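You operate a simulated robot arm through the tools that you are given. There is no shell and no other tool.

The job below is to be done with a simulated robot arm. You get a single attempt, and the scene is never put back.

JOB
Start the loop and bring it to the flow on its card.
Fine: pink wheel to least and purple wheel open before switching the pump on; leave it running.

The check looks at the end state, three seconds after you hand in, the way a careful person would. Anything else that was tipped, shoved, dropped, spilled or broken makes it a failure.

ROBOT AND FRAMES
A 6-joint arm with a two-finger gripper, fixed in place. Base frame: the origin is at the foot of the arm, x ahead of it, y to its left, z up; the work surface is at about z = 880. Lengths are in mm, angles in degrees, forces in N, time in s.
It reaches about 718 mm from its shoulder. Its first joint turns from -69.0 to 172.0 degrees. Payload 3 kg.
The tool frame sits at the grasp point (the TCP): z along the fingers, y along the line on which they close. The tips reach 30 mm beyond it. The gripper opens to 96 mm. The gripper's body begins 53 mm behind the TCP.
Orientation is that of the tool frame in the base frame, as a unit quaternion [x, y, z, w]. With the fingers straight down and closing along the base's y, the tool's x points along the base's -x, its y along +y and its z along -z.

CONTROLS
- The arm moves only by the tool play_rows. Its argument "plan" is one flat list of numbers, 7 for each row, row after row: the shift along the tool's x, y, z in mm, then the turn, a rotation vector about the tool's x, y, z in rad, then the gripper command, from -1 (fully open) to 1 (shut), values between in proportion. In form: [dx, dy, dz, wx, wy, wz, grip, dx, dy, dz, wx, wy, wz, grip, ...]. A call has 1 to 20 rows; each row shifts and turns the commanded pose from where the row before left it, along the tool's axes as they then stand. Each row takes 0.2 s and may step no farther than 50 mm and 8.6 degrees from the row before; otherwise, or with a gripper value out of range, the whole call is refused. Where a pose cannot be reached the arm comes as near as it can. A force on the tool above 50 N (or 10 N above the force at the start of the call, whichever is more), or a blocked arm, ends the call early, and 0.2 s more pass. Each finger travels about 153 mm/s and halts on what it meets, pressing with about 43 N; the grip force reading is that of the motor and also rises with nothing between the fingers. The clock runs only during rows and for 0.2 s after the last one: add rows that do not move to give the fingers time. It gives the time, the measured TCP pose, the force on the tool (base axes), the opening and the grip force at its end, in the units of the frame above (readings bear some noise), with the torque about the TCP (base axes, N m) and any sound that the robot's microphone picked up.
- Cameras (640 x 400 px; columns grow to the right, rows downward): "scene" is fixed at [220.1, 500.8, 1788.7]; the picture's right is [-0.98, -0.22, 0.00], its down [-0.12, 0.52, -0.84] and it looks along [0.19, -0.82, -0.54] (base axes); focal length 366 px, centre (320, 200). "wrist" rides on the gripper at [73, 22, -83] in the tool frame; the picture's right is [-0.29, 0.96, 0.00], its down [-0.66, -0.20, -0.72] and it looks along [-0.69, -0.21, 0.69] (tool axes); focal length 247 px, centre (320, 200). There is no depth. A picture from a camera that has moved, and an enlarged one, comes with that camera's place and axes in the base frame and with its lens.
- capture(camera): a new picture of that camera. No time passes.
- lift_body(by): slides the trunk up (or, below 0, down) by that many mm; the arm rides with it, the base frame stays. It gives what a move gives, with no picture.
- zoom(camera, box): a new picture of the part [left, top, right, bottom] of that camera's present view, enlarged. No time passes.
- sign_off(): hands the job in; it is judged then, once.

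Nothing tells you positions but the pictures and the camera data. Unless the task says otherwise, let go and move clear before handing in.

The tools are called after "Emit:" as a command line: name --argument value ..., lists and objects as JSON in quotes. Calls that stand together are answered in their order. play_rows: Moves the arm, as the interface text tells. Its arguments: {"type":"object","properties":{"plan":{"type":"array"}},"required":["plan"]} The other tools are called the same way: lift_body (by) slides the trunk up or down; capture (camera) takes a picture; zoom (camera, box) takes an enlarged picture of a part of a camera's view; sign_off () hands the job in.

At the start:

```text
time: 0.0
eef_pos: [243.3, -314.9, 1284.2]
tool_rot: [0.0, 1.0, 0.0, -0.001]
ft_force: [0.4, 0.1, -0.6]
wrist_torque: [-0.01, -0.01, -0.02]
finger_gap: 96.2
finger_force: 0.1
trunk travel left (down, up): [-839.0, 101.0]
```

scene: 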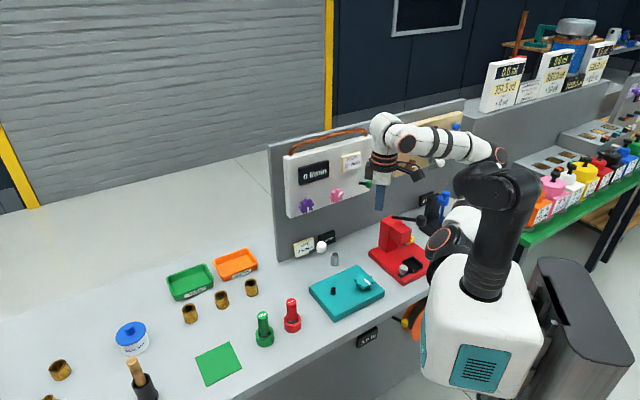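
wrist: 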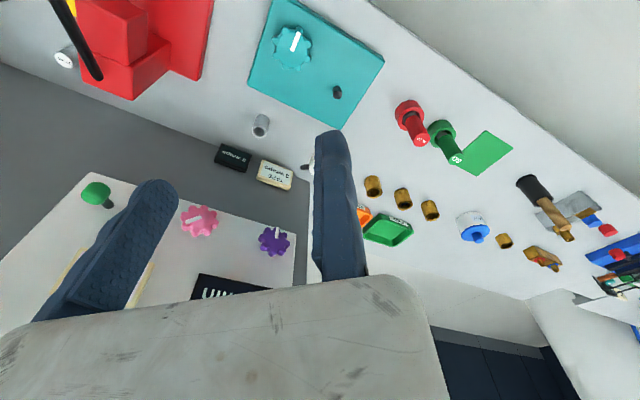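

I see a wall panel with pink and purple wheels, a display and a card, and various other things on the bench. I'll look closer at the panel first.

Emit:
zoom --camera "scene" --box '[270, 110, 430, 270]'

Emit:
zoom --camera "wrist" --box '[0, 130, 320, 330]'

Emit:
zoom --camera "scene" --box '[280, 120, 380, 182]'

Emit:
zoom --camera "scene" --box '[280, 180, 460, 292]'

```text
2.50 times, centred on (350, 190) of scene
camera zoom: at [220.1, 500.8, 1788.7], right [-0.98, -0.22, 0.0], down [-0.12, 0.52, -0.84], along [0.19, -0.82, -0.54], focal length 915 px, centre (245, 225)
```

zoom: 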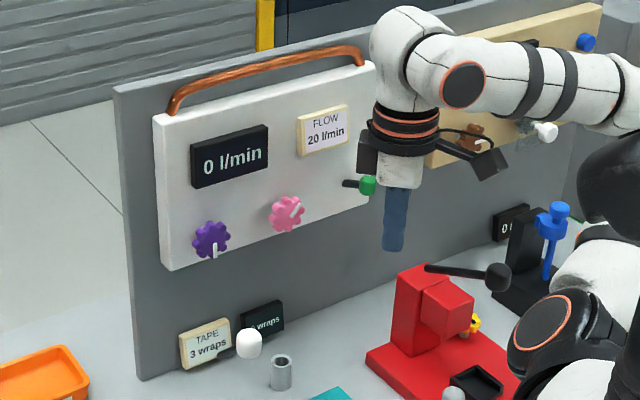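

```text
2.00 times, centred on (160, 230) of wrist
camera zoom: at [171.5, -292.8, 1367.7], right [0.29, 0.96, 0.0], down [0.66, -0.2, 0.72], along [0.69, -0.21, -0.69], focal length 494 px, centre (640, 140)
```

zoom: 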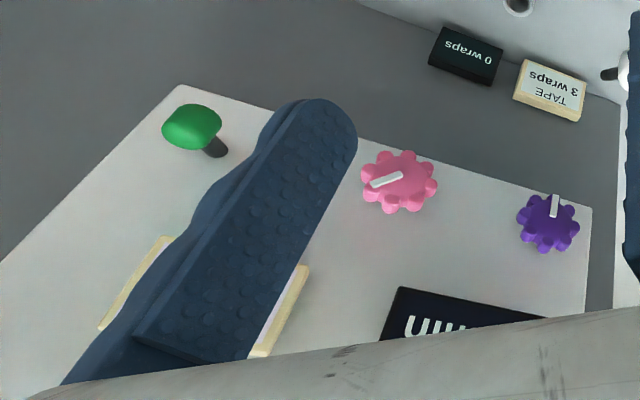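

```text
6.40 times, centred on (330, 151) of scene
camera zoom: at [220.1, 500.8, 1788.7], right [-0.98, -0.22, 0.0], down [-0.12, 0.52, -0.84], along [0.19, -0.82, -0.54], focal length 2343 px, centre (256, 514)
```

zoom: 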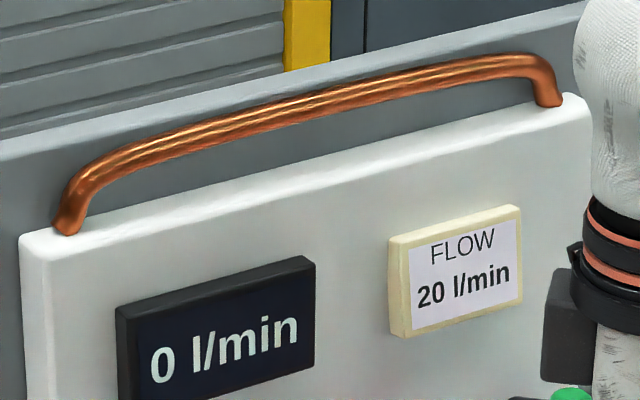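

```text
3.56 times, centred on (370, 236) of scene
camera zoom: at [220.1, 500.8, 1788.7], right [-0.98, -0.22, 0.0], down [-0.12, 0.52, -0.84], along [0.19, -0.82, -0.54], focal length 1302 px, centre (142, 72)
```

zoom: 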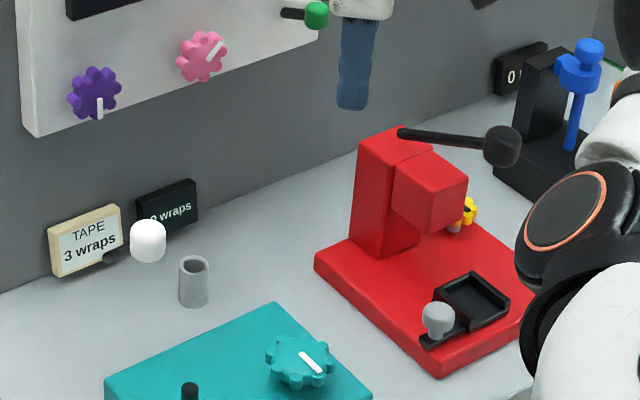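

The panel card reads FLOW 20 l/min and the display 0 l/min. The panel seems to face diagonally toward the robot (normal about (-0.7, 0.7, 0)), with the pink wheel near (407,-564,1120), the purple one near (495,-477,1118) and the green lever near (305,-645,1131). I'll zoom for marks on the wheels and the lever.

Emit:
zoom --camera "wrist" --box '[160, 180, 300, 268]'

Emit:
zoom --camera "scene" --box '[285, 170, 365, 220]'

Emit:
zoom --camera "wrist" --box '[60, 160, 140, 210]'

Emit:
zoom --camera "scene" --box '[340, 165, 400, 203]'

Emit:
zoom --camera "scene" --box '[380, 100, 540, 200]'

```text
4.55 times, centred on (230, 224) of wrist
camera zoom: at [171.5, -292.8, 1367.7], right [0.29, 0.96, 0.0], down [0.66, -0.2, 0.72], along [0.69, -0.21, -0.69], focal length 1123 px, centre (729, 91)
```

zoom: 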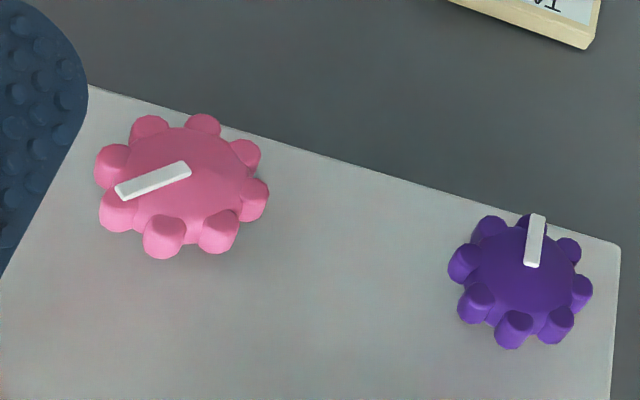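

```text
8.00 times, centred on (325, 195) of scene
camera zoom: at [220.1, 500.8, 1788.7], right [-0.98, -0.22, 0.0], down [-0.12, 0.52, -0.84], along [0.19, -0.82, -0.54], focal length 2929 px, centre (280, 240)
```

zoom: 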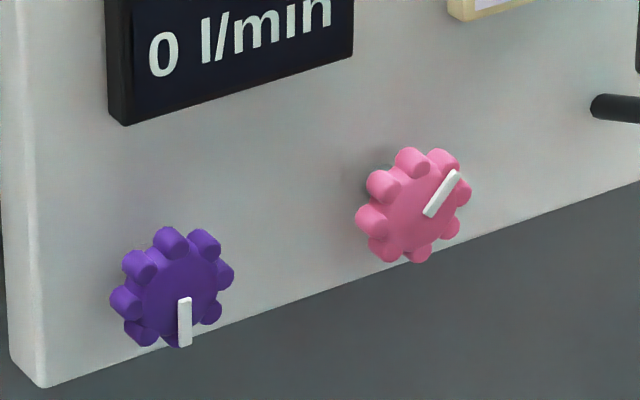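

```text
8.00 times, centred on (100, 185) of wrist
camera zoom: at [171.5, -292.8, 1367.7], right [0.29, 0.96, 0.0], down [0.66, -0.2, 0.72], along [0.69, -0.21, -0.69], focal length 1976 px, centre (2080, 320)
```

zoom: 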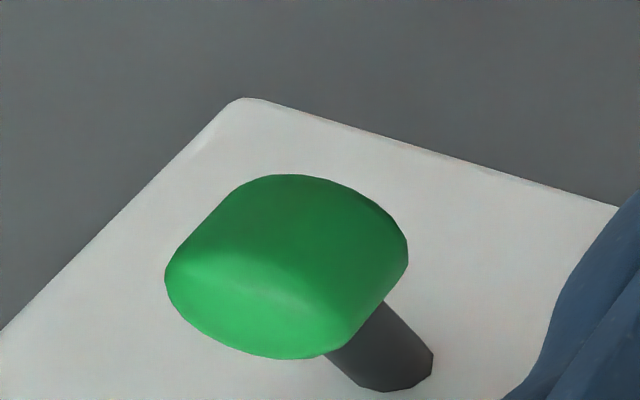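

```text
10.53 times, centred on (370, 184) of scene
camera zoom: at [220.1, 500.8, 1788.7], right [-0.98, -0.22, 0.0], down [-0.12, 0.52, -0.84], along [0.19, -0.82, -0.54], focal length 3854 px, centre (-206, 368)
```

zoom: 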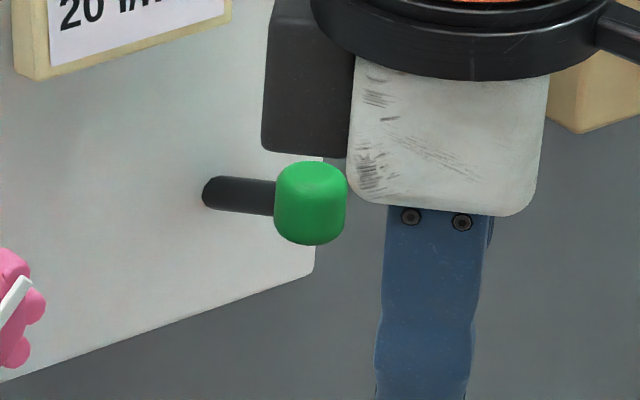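

```text
4.00 times, centred on (460, 150) of scene
camera zoom: at [220.1, 500.8, 1788.7], right [-0.98, -0.22, 0.0], down [-0.12, 0.52, -0.84], along [0.19, -0.82, -0.54], focal length 1465 px, centre (-240, 400)
```

zoom: 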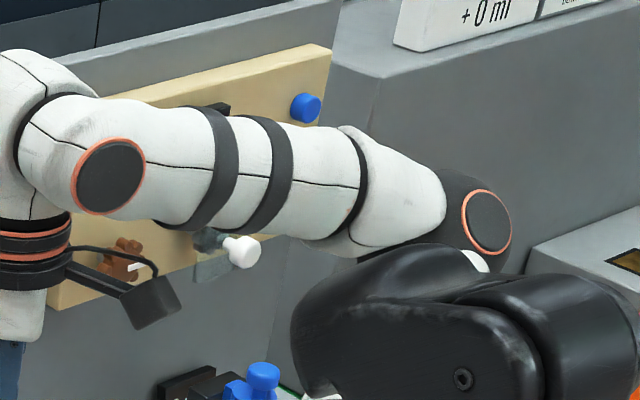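

The pink pointer sits at about 1–2 o'clock and the purple one points straight down, with the green stick lever to the right of them. I'll swing the tool round to face the panel in small steps, staying well clear, to get a closer look.

Emit:
play_rows --plan '[0, 0, 0, 0, 0, 0.1309, -1, 0, 0, 0, 0, 0, 0.1309, -1, 0, 0, 0, 0, 0, 0.1309, -1, 0, 0, 0, 0, 0, 0.1309, -1, 0, 0, 0, 0, 0, 0.1309, -1, 0, 0, 0, 0, 0, 0.1309, -1, -12, 0, 0, 0, -0.1309, 0, -1, -11.9, 0, 1.57, 0, -0.1309, 0, -1, -11.6, 0, 3.1, 0, -0.1309, 0, -1, -11.1, 0, 4.6, 0, -0.1309, 0, -1, -10.4, 0, 6, 0, -0.1309, 0, -1, -9.5, 0, 7.3, 0, -0.1309, 0, -1]'

Emit:
capture --camera "wrist"

Emit:
capture --camera "scene"

```text
time: 2.6
eef_pos: [323.9, -361.3, 1322.7]
tool_rot: [0.353, 0.854, -0.147, 0.354]
ft_force: [0.4, 0.3, 0.0]
wrist_torque: [0.01, 0.01, -0.03]
finger_gap: 96.0
finger_force: 0.1
out of reach, approached as far as the arm can: row 8, 9, 10, 11, 12
trunk travel left (down, up): [-839.0, 101.0]
```

```text
taken
camera wrist: at [261.2, -268.1, 1328.2], right [0.82, 0.53, 0.21], down [-0.17, -0.11, 0.98], along [0.54, -0.84, 0.0], focal length 247 px, centre (320, 200)
```

wrist: 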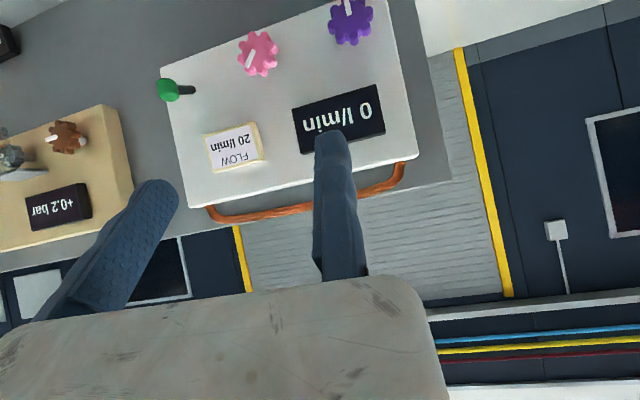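

```text
taken
```

scene: 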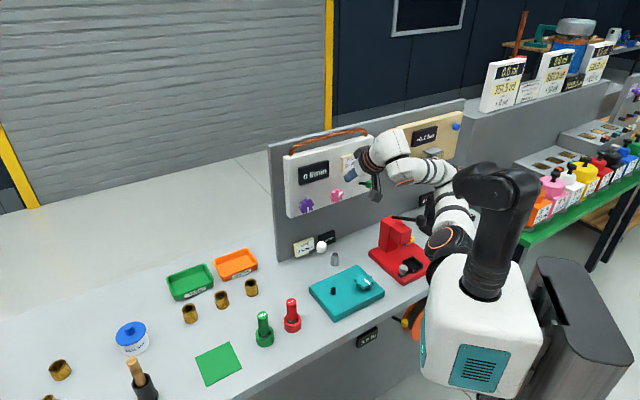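

The tool is tilted 45° toward the panel and the view now shows the whole panel (upside down). I'll zoom in on the wheels, the display, and the lever from here.

Emit:
zoom --camera "wrist" --box '[140, 0, 400, 162]'

Emit:
zoom --camera "wrist" --box '[220, 0, 300, 90]'

Emit:
zoom --camera "wrist" --box '[145, 60, 225, 110]'

Emit:
zoom --camera "scene" --box '[280, 120, 440, 220]'

```text
2.46 times, centred on (270, 81) of wrist
camera zoom: at [261.2, -268.1, 1328.2], right [0.82, 0.53, 0.21], down [-0.17, -0.11, 0.98], along [0.54, -0.84, 0.0], focal length 608 px, centre (443, 493)
```

zoom: 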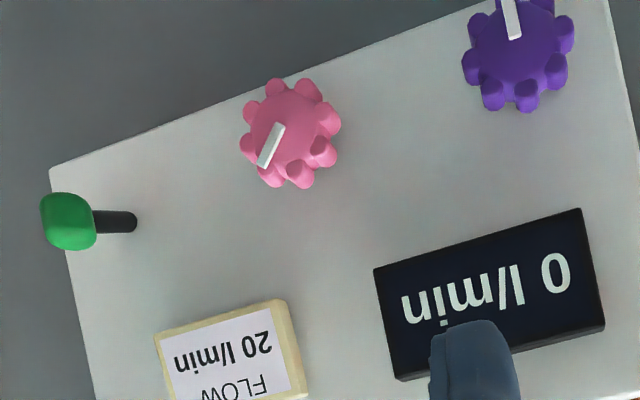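

```text
4.44 times, centred on (260, 45) of wrist
camera zoom: at [261.2, -268.1, 1328.2], right [0.82, 0.53, 0.21], down [-0.17, -0.11, 0.98], along [0.54, -0.84, 0.0], focal length 1098 px, centre (587, 889)
```

zoom: 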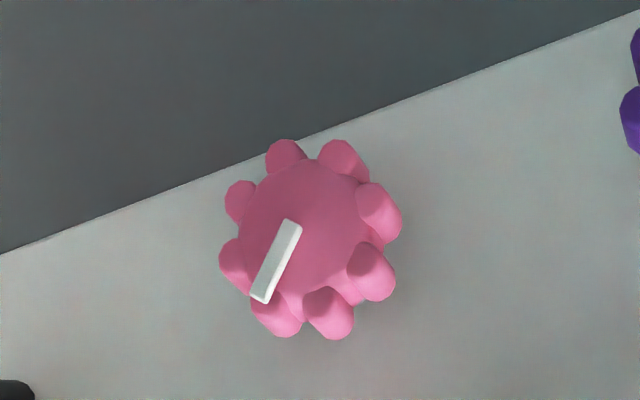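

```text
8.00 times, centred on (185, 85) of wrist
camera zoom: at [261.2, -268.1, 1328.2], right [0.82, 0.53, 0.21], down [-0.17, -0.11, 0.98], along [0.54, -0.84, 0.0], focal length 1976 px, centre (1400, 1120)
```

zoom: 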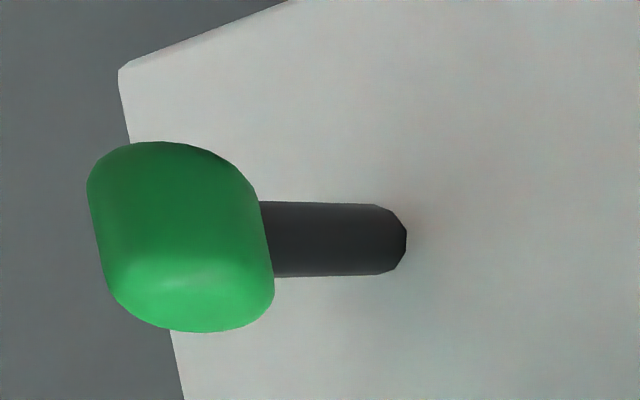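

```text
4.00 times, centred on (360, 170) of scene
camera zoom: at [220.1, 500.8, 1788.7], right [-0.98, -0.22, 0.0], down [-0.12, 0.52, -0.84], along [0.19, -0.82, -0.54], focal length 1465 px, centre (160, 320)
```

zoom: 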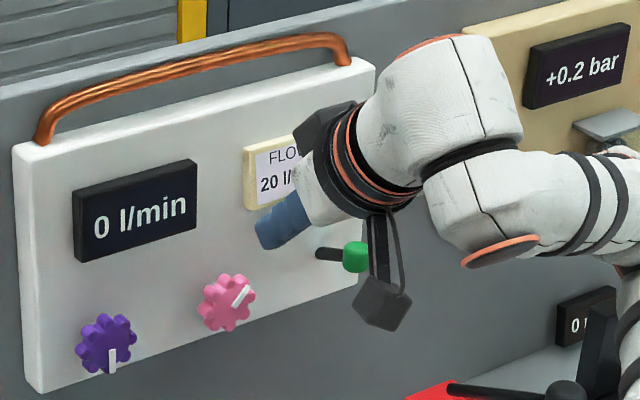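

The lever stick appears to point outward with an upward tilt; the pointers are at 1 o'clock (pink) and 6 o'clock (purple). I'll check how the arm's links sit before I swing to a level tool in front of the pink wheel.

Emit:
zoom --camera "scene" --box '[340, 110, 580, 400]'

Emit:
play_rows --plan '[-8, -10, 8, 0, 0, 0, -1, -8, -10, 8, 0, 0, 0, -1]'

```text
1.38 times, centred on (460, 255) of scene
camera zoom: at [220.1, 500.8, 1788.7], right [-0.98, -0.22, 0.0], down [-0.12, 0.52, -0.84], along [0.19, -0.82, -0.54], focal length 505 px, centre (127, 124)
```

zoom: 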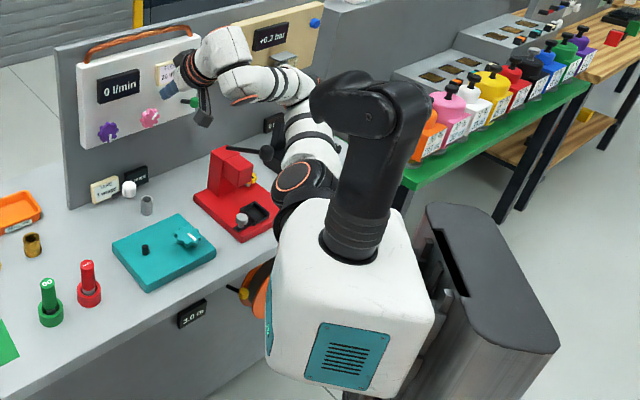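

```text
time: 3.2
eef_pos: [333.5, -386.0, 1330.8]
tool_rot: [0.354, 0.854, -0.147, 0.351]
ft_force: [-0.1, 0.4, 0.5]
wrist_torque: [-0.01, -0.02, -0.01]
finger_gap: 96.1
finger_force: 0.1
out of reach, approached as far as the arm can: row 1, 2
trunk travel left (down, up): [-839.0, 101.0]
```

The arm is near its folded limit here, so I need to move the wrist outward and downward as it levels off. I'll do it in two halves and check each.

Emit:
play_rows --plan '[9.33, -7.25, 22.63, 0, -0.0982, 0, -1, 11.51, -7.25, 21.6, 0, -0.0982, 0, -1, 13.57, -7.25, 20.37, 0, -0.0982, 0, -1, 15.5, -7.25, 18.94, 0, -0.0982, 0, -1]'

Emit:
capture --camera "scene"

Emit:
capture --camera "wrist"

```text
time: 4.2
eef_pos: [398.1, -387.0, 1264.8]
tool_rot: [0.316, 0.769, -0.215, 0.512]
ft_force: [0.6, -0.4, -0.3]
wrist_torque: [-0.01, -0.02, 0.01]
finger_gap: 96.2
finger_force: 0.0
out of reach, approached as far as the arm can: row 1, 2, 3, 4
trunk travel left (down, up): [-839.0, 101.0]
```

```text
taken
```

scene: 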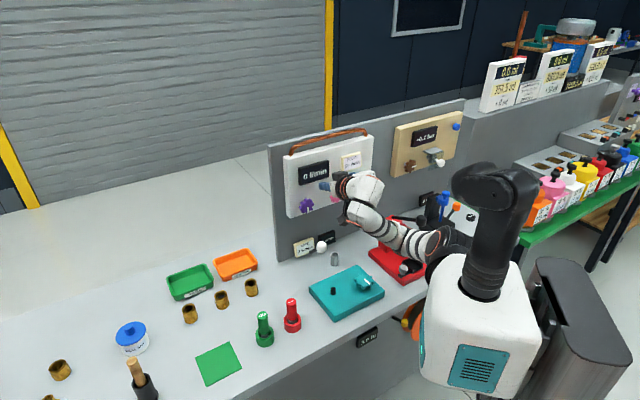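

```text
taken
camera wrist: at [338.9, -297.0, 1228.4], right [0.76, 0.6, 0.27], down [-0.43, 0.15, 0.89], along [0.49, -0.79, 0.37], focal length 247 px, centre (320, 200)
```

wrist: 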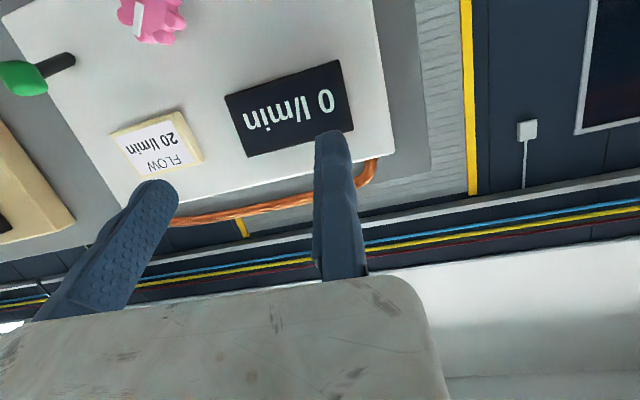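

The arm has swung its elbow low near the red press, so I'll check clearance there before moving on.

Emit:
zoom --camera "scene" --box '[320, 150, 480, 300]'

```text
2.67 times, centred on (400, 225) of scene
camera zoom: at [220.1, 500.8, 1788.7], right [-0.98, -0.22, 0.0], down [-0.12, 0.52, -0.84], along [0.19, -0.82, -0.54], focal length 976 px, centre (107, 133)
```

zoom: 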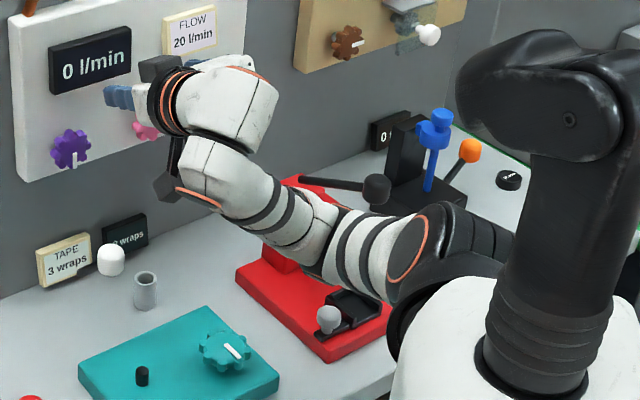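

The press is not being touched as far as I can see. I'll test with one still row whether the commanded pose carries over from the unreachable target or restarts from the measured one.

Emit:
play_rows --plan '[0, 0, 0, 0, 0, 0, -1]'

```text
time: 4.6
eef_pos: [394.5, -387.9, 1265.5]
tool_rot: [0.318, 0.768, -0.214, 0.513]
ft_force: [-0.7, -0.3, -0.3]
wrist_torque: [0.0, 0.01, -0.03]
finger_gap: 96.0
finger_force: 0.0
trunk travel left (down, up): [-839.0, 101.0]
```

Each call restarts from the arm's actual pose. I'll now move toward -y and down without turning, to see how the reach behaves.

Emit:
play_rows --plan '[8.46, -14.1, 18.77, 0, 0, 0, -1, 8.46, -14.1, 18.77, 0, 0, 0, -1, 8.46, -14.1, 18.77, 0, 0, 0, -1]'

Emit:
capture --camera "scene"

```text
time: 5.4
eef_pos: [394.4, -387.6, 1264.8]
tool_rot: [0.319, 0.768, -0.214, 0.513]
ft_force: [0.0, 0.5, 0.8]
wrist_torque: [0.02, 0.01, 0.01]
finger_gap: 95.9
finger_force: 0.1
out of reach, approached as far as the arm can: row 1, 2, 3
trunk travel left (down, up): [-839.0, 101.0]
```

```text
taken
```

scene: 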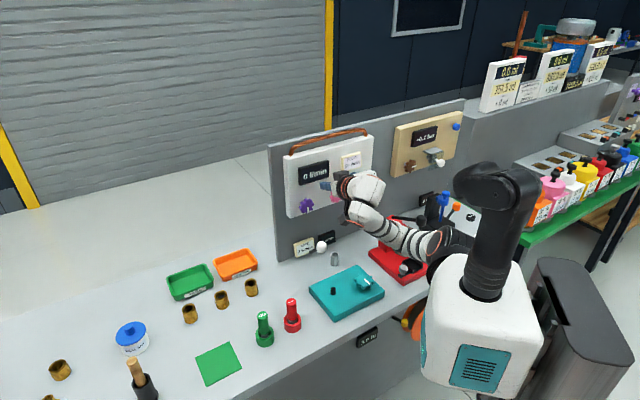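

The stall seems to come from the first joint's limit (the arm slides along a -69° line), so I have to find a good posture for the arm. I'll probe small moves in different directions from here.

Emit:
play_rows --plan '[0, 0, 10, 0, 0, 0, -1]'

Emit:
play_rows --plan '[0, 10, 0, 0, 0, 0, -1]'

Emit:
play_rows --plan '[10, 0, 0, 0, 0, 0, -1]'

Emit:
play_rows --plan '[-10, 0, 0, 0, 0, 0, -1]'

```text
time: 5.8
eef_pos: [402.5, -390.1, 1258.9]
tool_rot: [0.318, 0.768, -0.213, 0.513]
ft_force: [1.1, -0.3, -0.2]
wrist_torque: [-0.03, -0.03, -0.03]
finger_gap: 96.1
finger_force: 0.0
out of reach, approached as far as the arm can: row 1
trunk travel left (down, up): [-839.0, 101.0]
```

```text
time: 6.2
eef_pos: [411.4, -379.3, 1259.1]
tool_rot: [0.317, 0.769, -0.214, 0.513]
ft_force: [1.3, 0.3, -0.1]
wrist_torque: [-0.01, -0.01, -0.03]
finger_gap: 95.8
finger_force: 0.1
trunk travel left (down, up): [-839.0, 101.0]
```

```text
time: 6.6
eef_pos: [404.9, -381.3, 1249.8]
tool_rot: [0.318, 0.768, -0.212, 0.513]
ft_force: [-0.4, 0.4, -1.1]
wrist_torque: [0.01, 0.0, 0.02]
finger_gap: 96.0
finger_force: 0.2
trunk travel left (down, up): [-839.0, 101.0]
```

```text
time: 7.0
eef_pos: [407.8, -384.9, 1258.4]
tool_rot: [0.319, 0.768, -0.213, 0.512]
ft_force: [-1.0, -0.3, 0.6]
wrist_torque: [0.03, 0.0, 0.04]
finger_gap: 96.1
finger_force: 0.2
trunk travel left (down, up): [-839.0, 101.0]
```

The pose restarts fine and sideways moves work; motion toward -y is what gets blocked. I'll take a closer look at the arm's posture.

Emit:
zoom --camera "scene" --box '[330, 160, 490, 260]'

```text
4.00 times, centred on (410, 210) of scene
camera zoom: at [220.1, 500.8, 1788.7], right [-0.98, -0.22, 0.0], down [-0.12, 0.52, -0.84], along [0.19, -0.82, -0.54], focal length 1465 px, centre (-40, 160)
```

zoom: 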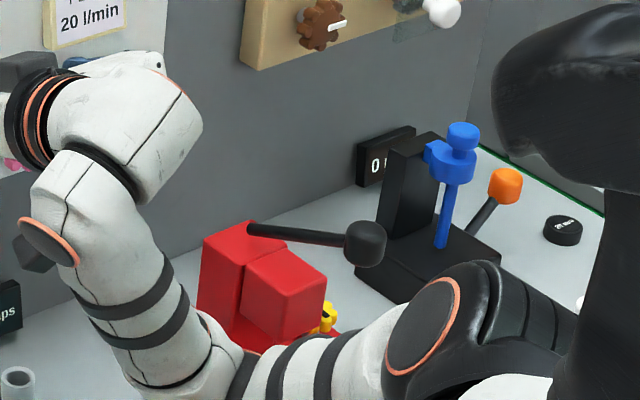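

I now think the arm's base axis points diagonally forward-down from the shoulder, and the panel poses lie right along that axis, where the wrist cannot go. The remedy is to bring the hand up relative to the shoulder and then lower the trunk. First I'll raise the hand.

Emit:
play_rows --plan '[-27.7, 0, -11.5, 0, 0, 0, -1, -27.7, 0, -11.5, 0, 0, 0, -1, -27.7, 0, -11.5, 0, 0, 0, -1, -27.7, 0, -11.5, 0, 0, 0, -1, -27.7, 0, -11.5, 0, 0, 0, -1]'

Emit:
capture --camera "scene"

```text
time: 8.2
eef_pos: [432.0, -380.6, 1401.7]
tool_rot: [0.317, 0.767, -0.214, 0.515]
ft_force: [0.0, 0.1, 0.0]
wrist_torque: [-0.01, 0.05, 0.02]
finger_gap: 95.7
finger_force: 0.1
out of reach, approached as far as the arm can: row 2, 3, 4
trunk travel left (down, up): [-839.0, 101.0]
```

```text
taken
```

scene: 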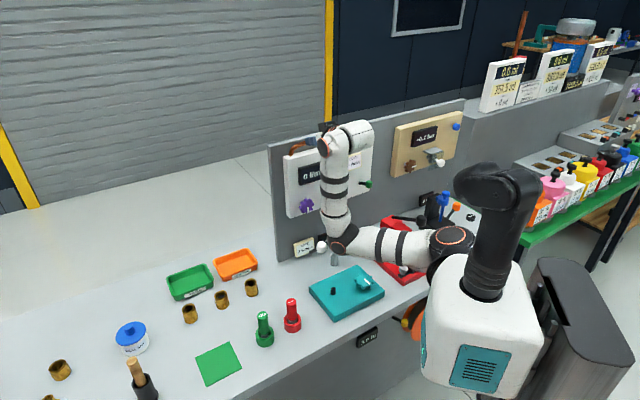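

The arm is now in an elbow-down posture, which is unsuitable near the bench. I'll back toward the starting pose and see whether it returns to elbow-up.

Emit:
play_rows --plan '[19.76, -9.7, -13.47, 0, 0.1309, 0, -1, 21.34, -9.7, -10.77, 0, 0.1309, 0, -1, 22.57, -9.7, -7.9, 0, 0.1309, 0, -1, 23.4, -9.7, -4.88, 0, 0.1309, 0, -1]'

Emit:
capture --camera "scene"

```text
time: 9.2
eef_pos: [537.3, -377.1, 1350.3]
tool_rot: [0.362, 0.875, -0.122, 0.296]
ft_force: [0.4, 0.2, -0.3]
wrist_torque: [0.0, 0.01, 0.0]
finger_gap: 95.8
finger_force: 0.1
out of reach, approached as far as the arm can: row 1, 2, 3, 4
trunk travel left (down, up): [-839.0, 101.0]
```

```text
taken
```

scene: 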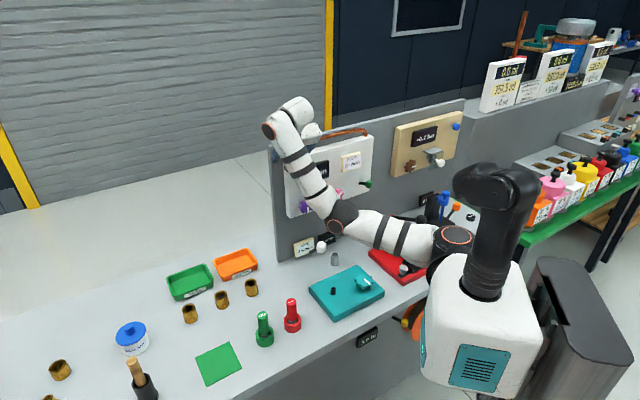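

The arm is stretching outward rather than folding back, so I need to understand its joint layout. I'll zoom in on it.

Emit:
zoom --camera "scene" --box '[250, 85, 500, 285]'

Emit:
capture --camera "wrist"

```text
2.00 times, centred on (375, 185) of scene
camera zoom: at [220.1, 500.8, 1788.7], right [-0.98, -0.22, 0.0], down [-0.12, 0.52, -0.84], along [0.19, -0.82, -0.54], focal length 732 px, centre (210, 230)
```

zoom: 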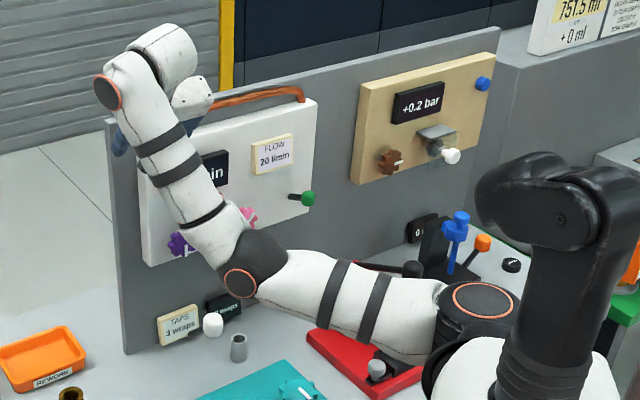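

```text
taken
camera wrist: at [476.9, -285.0, 1371.4], right [0.84, 0.51, 0.18], down [-0.08, -0.2, 0.98], along [0.53, -0.84, -0.13], focal length 247 px, centre (320, 200)
```

wrist: 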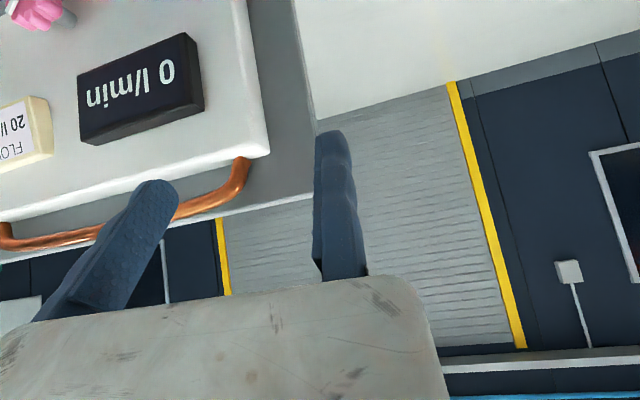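

I now have a consistent model: the shoulder's first axis runs sideways, the upper arm then swings toward -y, and a ball about (50,-430, shoulder height) is out of reach. Raising the trunk lets the forearm come in from above to reach the wheels, so I'll raise it.

Emit:
lift_body --by 100

Emit:
capture --camera "scene"

```text
time: 10.5
eef_pos: [536.4, -377.5, 1449.6]
tool_rot: [0.363, 0.874, -0.124, 0.297]
ft_force: [1.1, 0.8, 1.0]
wrist_torque: [-0.02, -0.01, 0.0]
finger_gap: 95.8
finger_force: 0.0
trunk travel left (down, up): [-939.0, 1.0]
```

```text
taken
```

scene: 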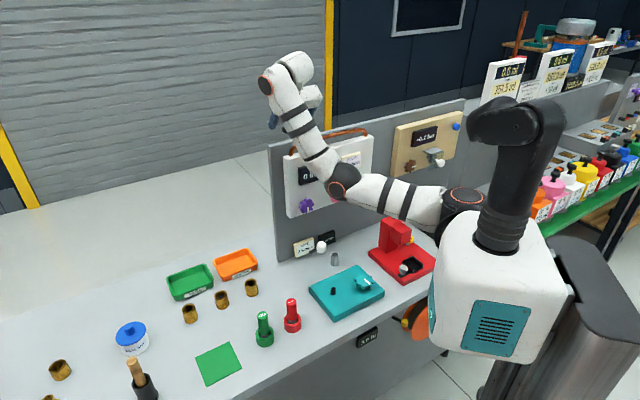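

The trunk is up 100 mm. Now I'll back away from the panel and descend while levelling the tool.

Emit:
play_rows --plan '[25.2, -6.1, 12.2, 0, -0.0491, 0, -1, 25.8, -6.1, 10.9, 0, -0.0491, 0, -1, 26.3, -6.1, 9.6, 0, -0.0491, 0, -1, 26.7, -6.1, 8.3, 0, -0.0491, 0, -1, 27.1, -6.1, 7.0, 0, -0.0491, 0, -1, 27.4, -6.1, 5.7, 0, -0.0491, 0, -1, 27.7, -6.1, 4.3, 0, -0.0491, 0, -1, 27.8, -6.1, 3.0, 0, -0.0491, 0, -1]'

Emit:
capture --camera "scene"

```text
time: 12.3
eef_pos: [443.2, -344.0, 1248.8]
tool_rot: [0.331, 0.799, -0.192, 0.464]
ft_force: [0.8, 0.1, 0.0]
wrist_torque: [-0.03, 0.0, 0.01]
finger_gap: 95.7
finger_force: 0.1
out of reach, approached as far as the arm can: row 1, 2
trunk travel left (down, up): [-939.0, 1.0]
```

```text
taken
```

scene: 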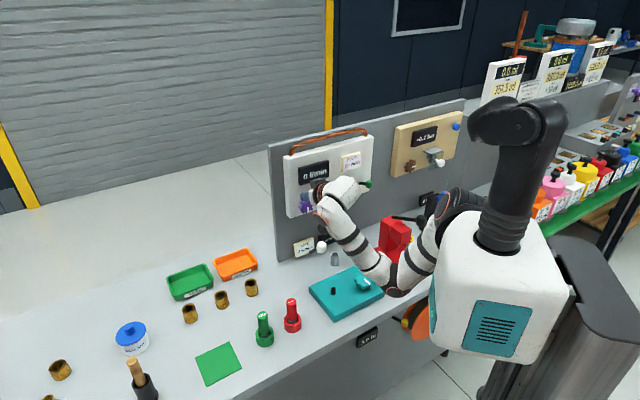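

The arm now follows well, with its elbow hanging clear. I'll continue to a level tool in front of the purple wheel at a 100 mm standoff.

Emit:
play_rows --plan '[13.36, -9.5, 13.26, 0, -0.0873, 0, -1, 14.47, -9.5, 12.04, 0, -0.0873, 0, -1, 15.46, -9.5, 10.73, 0, -0.0873, 0, -1, 16.34, -9.5, 9.35, 0, -0.0873, 0, -1, 17.09, -9.5, 7.89, 0, -0.0873, 0, -1, 17.71, -9.5, 6.37, 0, -0.0873, 0, -1]'

Emit:
capture --camera "scene"

Emit:
capture --camera "wrist"

```text
time: 13.7
eef_pos: [425.7, -405.7, 1139.8]
tool_rot: [0.269, 0.654, -0.271, 0.653]
ft_force: [-0.3, 0.0, -0.2]
wrist_torque: [0.0, 0.0, -0.03]
finger_gap: 96.2
finger_force: 0.0
trunk travel left (down, up): [-939.0, 1.0]
```

```text
taken
```

scene: 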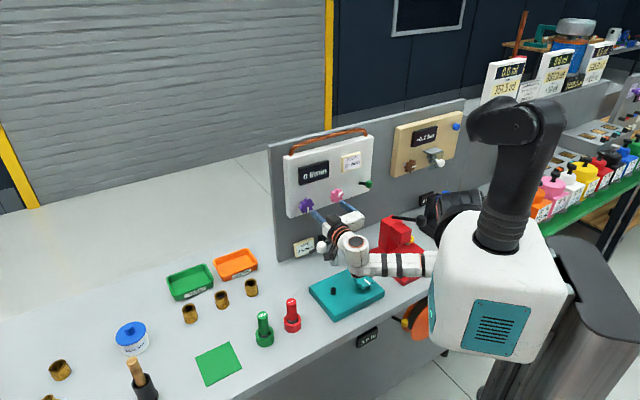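

```text
taken
camera wrist: at [383.1, -332.6, 1066.0], right [0.68, 0.68, 0.29], down [-0.65, 0.37, 0.66], along [0.34, -0.64, 0.69], focal length 247 px, centre (320, 200)
```

wrist: 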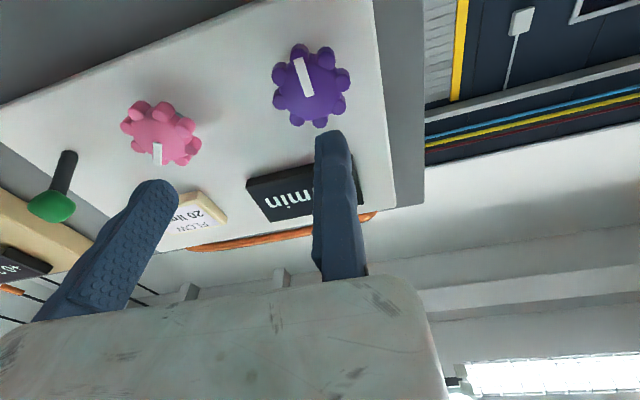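

The tool is level in front of the purple wheel, and three wrist views agree on the purple wheel's face centre at about (486,-472,1129). I'll check where the fingers actually sit relative to the TCP.

Emit:
zoom --camera "scene" --box '[280, 170, 400, 290]'

Emit:
zoom --camera "wrist" --box '[80, 20, 400, 220]'

```text
3.33 times, centred on (340, 230) of scene
camera zoom: at [220.1, 500.8, 1788.7], right [-0.98, -0.22, 0.0], down [-0.12, 0.52, -0.84], along [0.19, -0.82, -0.54], focal length 1220 px, centre (253, 100)
```

zoom: 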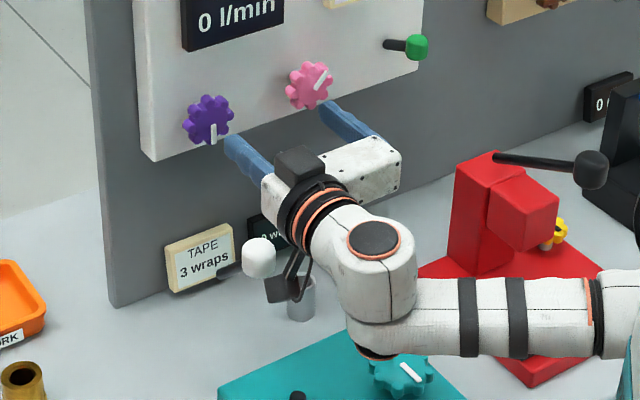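

```text
2.00 times, centred on (240, 120) of wrist
camera zoom: at [383.1, -332.6, 1066.0], right [0.68, 0.68, 0.29], down [-0.65, 0.37, 0.66], along [0.34, -0.64, 0.69], focal length 494 px, centre (480, 360)
```

zoom: 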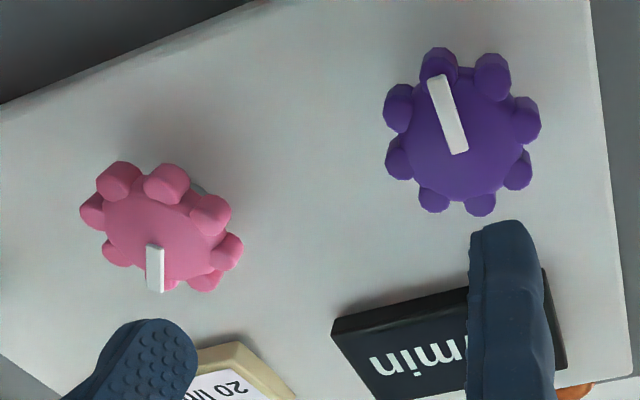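

Both views suggest the finger pair is centred about 48 mm to the -y side of the reported tool axis. I'll close the fingers in free space to see where they actually meet.

Emit:
play_rows --plan '[0, 0, 0, 0, 0, 0, 0, 0, 0, 0, 0, 0, 0, 0, 0, 0, 0, 0, 0, 0, 0]'

Emit:
capture --camera "wrist"

Emit:
play_rows --plan '[0, 0, 0, 0, 0, 0, 1, 0, 0, 0, 0, 0, 0, 1, 0, 0, 0, 0, 0, 0, 1]'

Emit:
capture --camera "wrist"

Emit:
zoom --camera "scene" --box '[280, 170, 400, 290]'

```text
time: 14.5
eef_pos: [425.9, -406.8, 1140.2]
tool_rot: [0.271, 0.653, -0.272, 0.653]
ft_force: [-0.7, 0.2, -0.1]
wrist_torque: [0.0, 0.01, 0.02]
finger_gap: 47.9
finger_force: 0.0
trunk travel left (down, up): [-939.0, 1.0]
```

```text
taken
camera wrist: at [383.1, -331.6, 1066.8], right [0.68, 0.68, 0.29], down [-0.65, 0.37, 0.66], along [0.34, -0.64, 0.69], focal length 247 px, centre (320, 200)
```

wrist: 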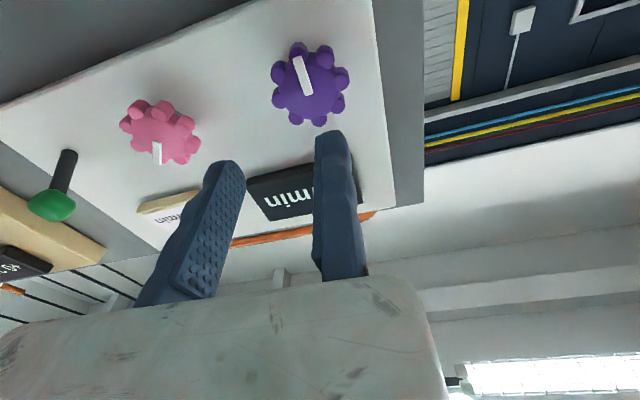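

```text
time: 15.3
eef_pos: [426.6, -407.1, 1139.1]
tool_rot: [0.271, 0.653, -0.27, 0.653]
ft_force: [0.5, -0.6, 0.3]
wrist_torque: [0.01, 0.02, 0.02]
finger_gap: 0.0
finger_force: 33.2
trunk travel left (down, up): [-939.0, 1.0]
```

```text
taken
camera wrist: at [383.2, -331.7, 1066.7], right [0.68, 0.68, 0.29], down [-0.65, 0.37, 0.66], along [0.34, -0.64, 0.69], focal length 247 px, centre (320, 200)
```

wrist: 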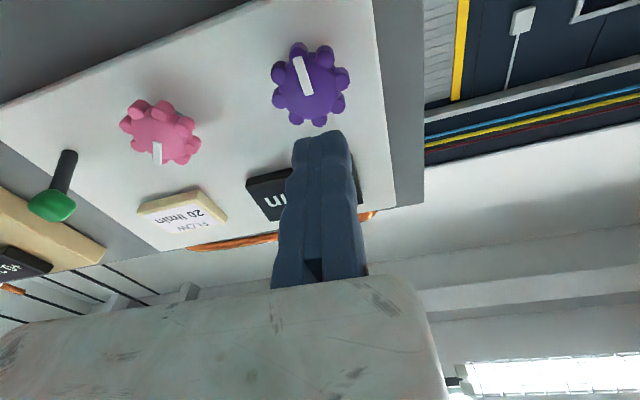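

```text
3.33 times, centred on (340, 230) of scene
camera zoom: at [220.1, 500.8, 1788.7], right [-0.98, -0.22, 0.0], down [-0.12, 0.52, -0.84], along [0.19, -0.82, -0.54], focal length 1220 px, centre (253, 100)
```

zoom: 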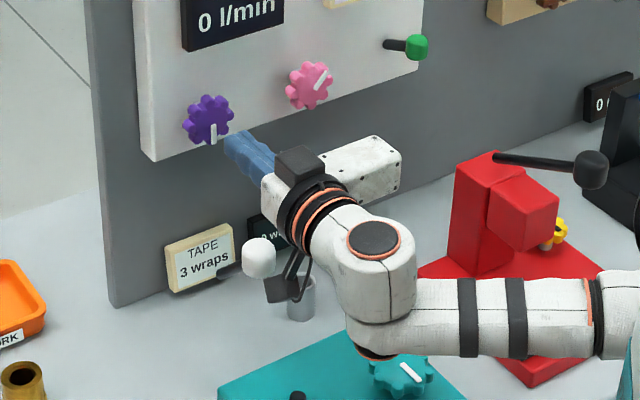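

Only the -y finger moves; the +y finger's pad stays fixed on the tool axis. So to grip a wheel, I must set the TCP about one wheel radius (~27 mm) to the side. I put the wheel axes at l≈10 (purple) and l≈-110 (pink) along the panel, z≈1129, with the panel surface at n≈-687 and the wheel faces at n≈-662. I'll open, roll 22.5° so each finger seats on two lobes, and shift beside the purple wheel.

Emit:
play_rows --plan '[0, 12, 0, 0, 0, 0.1309, -1, 0, 0, 0, 0, 0, 0.1309, -1, 0, 0, 0, 0, 0, 0.1309, -1, 0, 0, 0, 0, 0, 0, -1]'

Emit:
capture --camera "wrist"

```text
time: 16.3
eef_pos: [434.9, -396.6, 1141.7]
tool_rot: [0.393, 0.588, -0.138, 0.694]
ft_force: [-0.5, -0.3, 0.1]
wrist_torque: [0.02, -0.03, 0.02]
finger_gap: 96.2
finger_force: 0.1
trunk travel left (down, up): [-939.0, 1.0]
```

```text
taken
camera wrist: at [409.4, -303.4, 1081.7], right [0.54, 0.55, 0.64], down [-0.82, 0.2, 0.53], along [0.16, -0.81, 0.56], focal length 247 px, centre (320, 200)
```

wrist: 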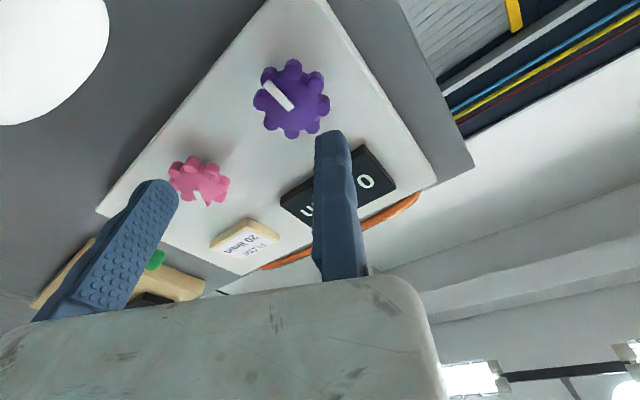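

There is a white ball knob on a stick close to the wrist camera, at about (414,-373,1053), and it must not be bumped. I'd rather have the camera on top, so I'll raise the hand, close the fingers, and roll the tool clockwise away from the knob.

Emit:
play_rows --plan '[-27.7, 11.5, 0, 0, 0, 0, 1, -27.7, 11.5, 0, 0, 0, 0, 1, -27.7, 11.5, 0, 0, 0, 0, 1, -18.5, 7.7, -20, 0, 0, 0, 1]'

Emit:
play_rows --plan '[0, 0, 0, 0, 0, 0.1309, 1, 0, 0, 0, 0, 0, 0.1309, 1, 0, 0, 0, 0, 0, 0.1309, 1, 0, 0, 0, 0, 0, 0.1309, 1, 0, 0, 0, 0, 0, 0.1309, 1, 0, 0, 0, 0, 0, 0.1309, 1, 0, 0, 0, 0, 0, 0.1309, 1]'

Emit:
zoom --camera "scene" --box '[270, 120, 450, 300]'

```text
time: 17.3
eef_pos: [417.7, -383.2, 1250.9]
tool_rot: [0.392, 0.587, -0.139, 0.694]
ft_force: [0.5, 0.0, 0.0]
wrist_torque: [-0.01, 0.01, -0.03]
finger_gap: 0.0
finger_force: 33.2
trunk travel left (down, up): [-939.0, 1.0]
```

```text
time: 18.9
eef_pos: [420.2, -382.2, 1250.0]
tool_rot: [0.613, 0.353, 0.183, 0.683]
ft_force: [-0.3, -0.3, 0.1]
wrist_torque: [0.02, 0.02, -0.02]
finger_gap: 0.0
finger_force: 32.8
trunk travel left (down, up): [-939.0, 1.0]
```

```text
2.22 times, centred on (360, 210) of scene
camera zoom: at [220.1, 500.8, 1788.7], right [-0.98, -0.22, 0.0], down [-0.12, 0.52, -0.84], along [0.19, -0.82, -0.54], focal length 814 px, centre (231, 178)
```

zoom: 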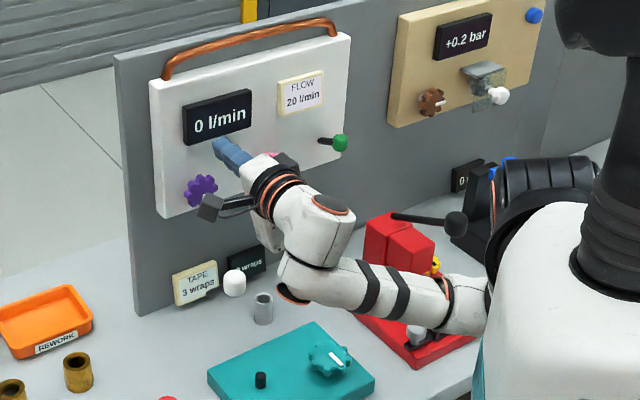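

The roll works so far (about 75°), with the camera now at the left. I'll continue to about 180°.

Emit:
play_rows --plan '[0, 0, 0, 0, 0, 0.1309, 1, 0, 0, 0, 0, 0, 0.1309, 1, 0, 0, 0, 0, 0, 0.1309, 1, 0, 0, 0, 0, 0, 0.1309, 1, 0, 0, 0, 0, 0, 0.1309, 1, 0, 0, 0, 0, 0, 0.1309, 1, 0, 0, 0, 0, 0, 0.1309, 1, 0, 0, 0, 0, 0, 0.1309, 1, 0, 0, 0, 0, 0, 0.1309, 1, 0, 0, 0, 0, 0, 0.1309, 1, 0, 0, 0, 0, 0, 0.1309, 1, 0, 0, 0, 0, 0, 0.1309, 1, 0, 0, 0, 0, 0, 0.1309, 1, 0, 0, 0, 0, 0, 0.1309, 1]'

Emit:
zoom --camera "scene" --box '[270, 120, 450, 300]'

Emit:
capture --camera "wrist"

```text
time: 21.4
eef_pos: [399.1, -318.9, 1357.1]
tool_rot: [0.655, -0.104, 0.594, 0.455]
ft_force: [-0.1, 0.1, -1.1]
wrist_torque: [0.0, 0.01, 0.01]
finger_gap: 0.2
finger_force: 33.4
out of reach, approached as far as the arm can: row 5, 6, 7, 8, 9, 10, 11, 12
trunk travel left (down, up): [-939.0, 1.0]
stopped in row 12: the arm was blocked; the commanded pose is now the measured one
```

```text
2.22 times, centred on (360, 210) of scene
camera zoom: at [220.1, 500.8, 1788.7], right [-0.98, -0.22, 0.0], down [-0.12, 0.52, -0.84], along [0.19, -0.82, -0.54], focal length 814 px, centre (231, 178)
```

zoom: 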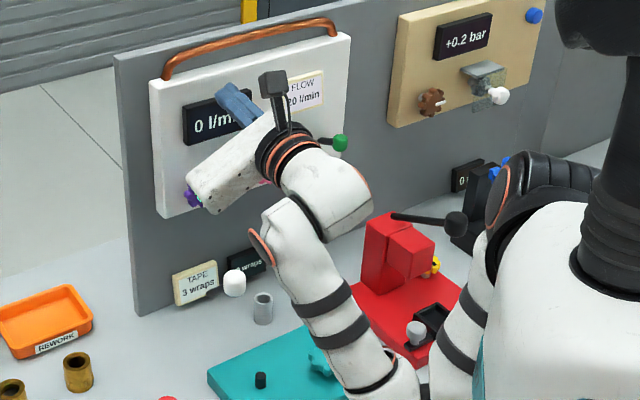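

```text
taken
camera wrist: at [347.1, -243.0, 1421.9], right [-0.73, -0.66, 0.2], down [-0.54, 0.37, -0.76], along [0.43, -0.66, -0.62], focal length 247 px, centre (320, 200)
```

wrist: 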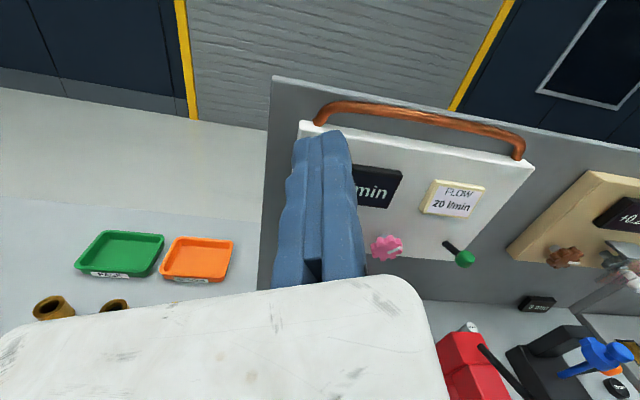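

The roll hit a joint limit around 105° and the arm then got blocked. I'll check that nothing was touched.

Emit:
capture --camera "scene"

Emit:
zoom --camera "scene" --box '[300, 220, 460, 350]'

```text
taken
```

scene: 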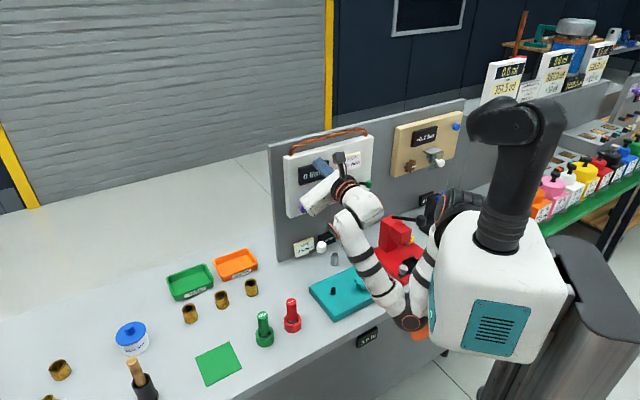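

```text
3.08 times, centred on (380, 285) of scene
camera zoom: at [220.1, 500.8, 1788.7], right [-0.98, -0.22, 0.0], down [-0.12, 0.52, -0.84], along [0.19, -0.82, -0.54], focal length 1127 px, centre (135, -62)
```

zoom: 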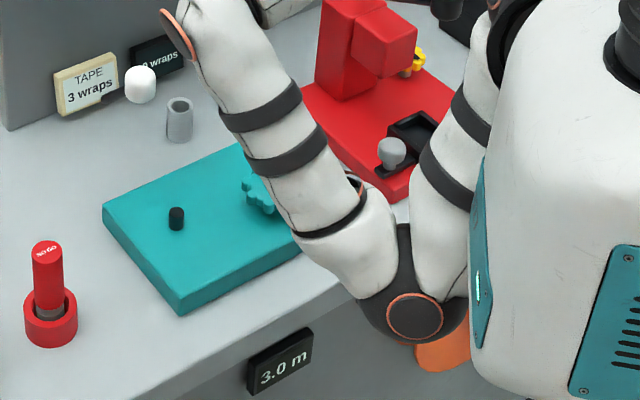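

Nothing was touched; the arm had just folded against its own limits. I'll unroll the tool to regain a good posture, then try the other roll direction.

Emit:
play_rows --plan '[0, 0, 0, 0, 0, -0.1309, 1, 0, 0, 0, 0, 0, -0.1309, 1, 0, 0, 0, 0, 0, -0.1309, 1, 0, 0, 0, 0, 0, -0.1309, 1, 0, 0, 0, 0, 0, -0.1309, 1, 0, 0, 0, 0, 0, -0.1309, 1, 0, 0, 0, 0, 0, -0.1309, 1, 0, 0, 0, 0, 0, -0.1309, 1]'

Emit:
capture --camera "scene"

```text
time: 23.2
eef_pos: [398.6, -319.1, 1356.6]
tool_rot: [0.619, 0.238, 0.286, 0.692]
ft_force: [0.6, 0.7, 0.0]
wrist_torque: [0.0, 0.0, 0.01]
finger_gap: 0.0
finger_force: 32.6
trunk travel left (down, up): [-939.0, 1.0]
```

```text
taken
```

scene: 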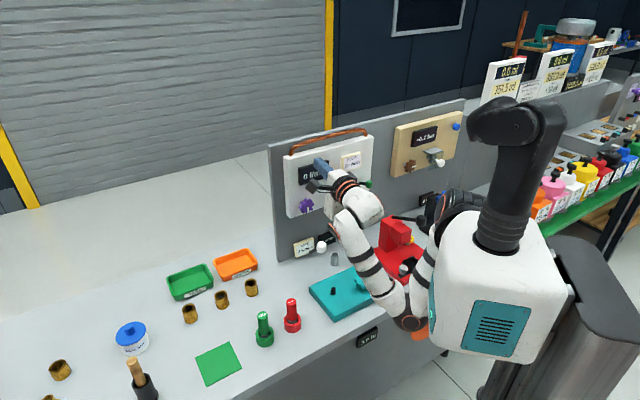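

The arm freed up without trouble. I'll level the tool, unroll to 0° and return to the raised standoff in front of the panel.

Emit:
play_rows --plan '[-2.3, -8.9, 4.25, 0.12, 0.026, 0, 1, -2.3, -8.9, 4.25, 0, 0, -0.1309, 1, -1.12, -9.12, 4.25, 0, 0, -0.1309, 1, 0.08, -9.2, 4.25, 0, 0, -0.1309, 1, 1.28, -9.1, 4.25, 0, 0, -0.1309, 1, 2.46, -8.86, 4.25, 0, 0, -0.1309, 1, 3.59, -8.46, 4.25, 0, 0, -0.1309, 1, 4.67, -7.92, 4.25, 0, 0, -0.1309, 1, 5.66, -7.24, 4.25, 0, 0, -0.1309, 1, 6.56, -6.44, 4.25, 0, 0, -0.1309, 1, 7.34, -5.53, 4.25, 0, 0, -0.1309, 1, 8.0, -4.52, 4.25, 0, 0, -0.1309, 1, 8.52, -3.44, 4.25, 0, 0, -0.1309, 1]'

Emit:
capture --camera "scene"

```text
time: 26.0
eef_pos: [419.7, -378.8, 1241.5]
tool_rot: [0.276, 0.65, -0.262, 0.657]
ft_force: [0.4, 0.0, 0.3]
wrist_torque: [0.02, -0.01, -0.04]
finger_gap: 0.0
finger_force: 33.0
trunk travel left (down, up): [-939.0, 1.0]
```

```text
taken
```

scene: 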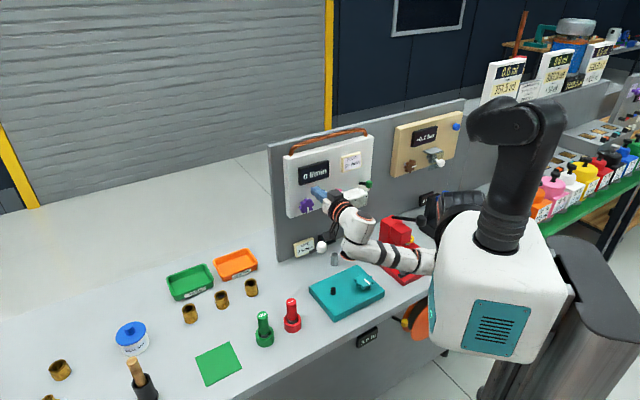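

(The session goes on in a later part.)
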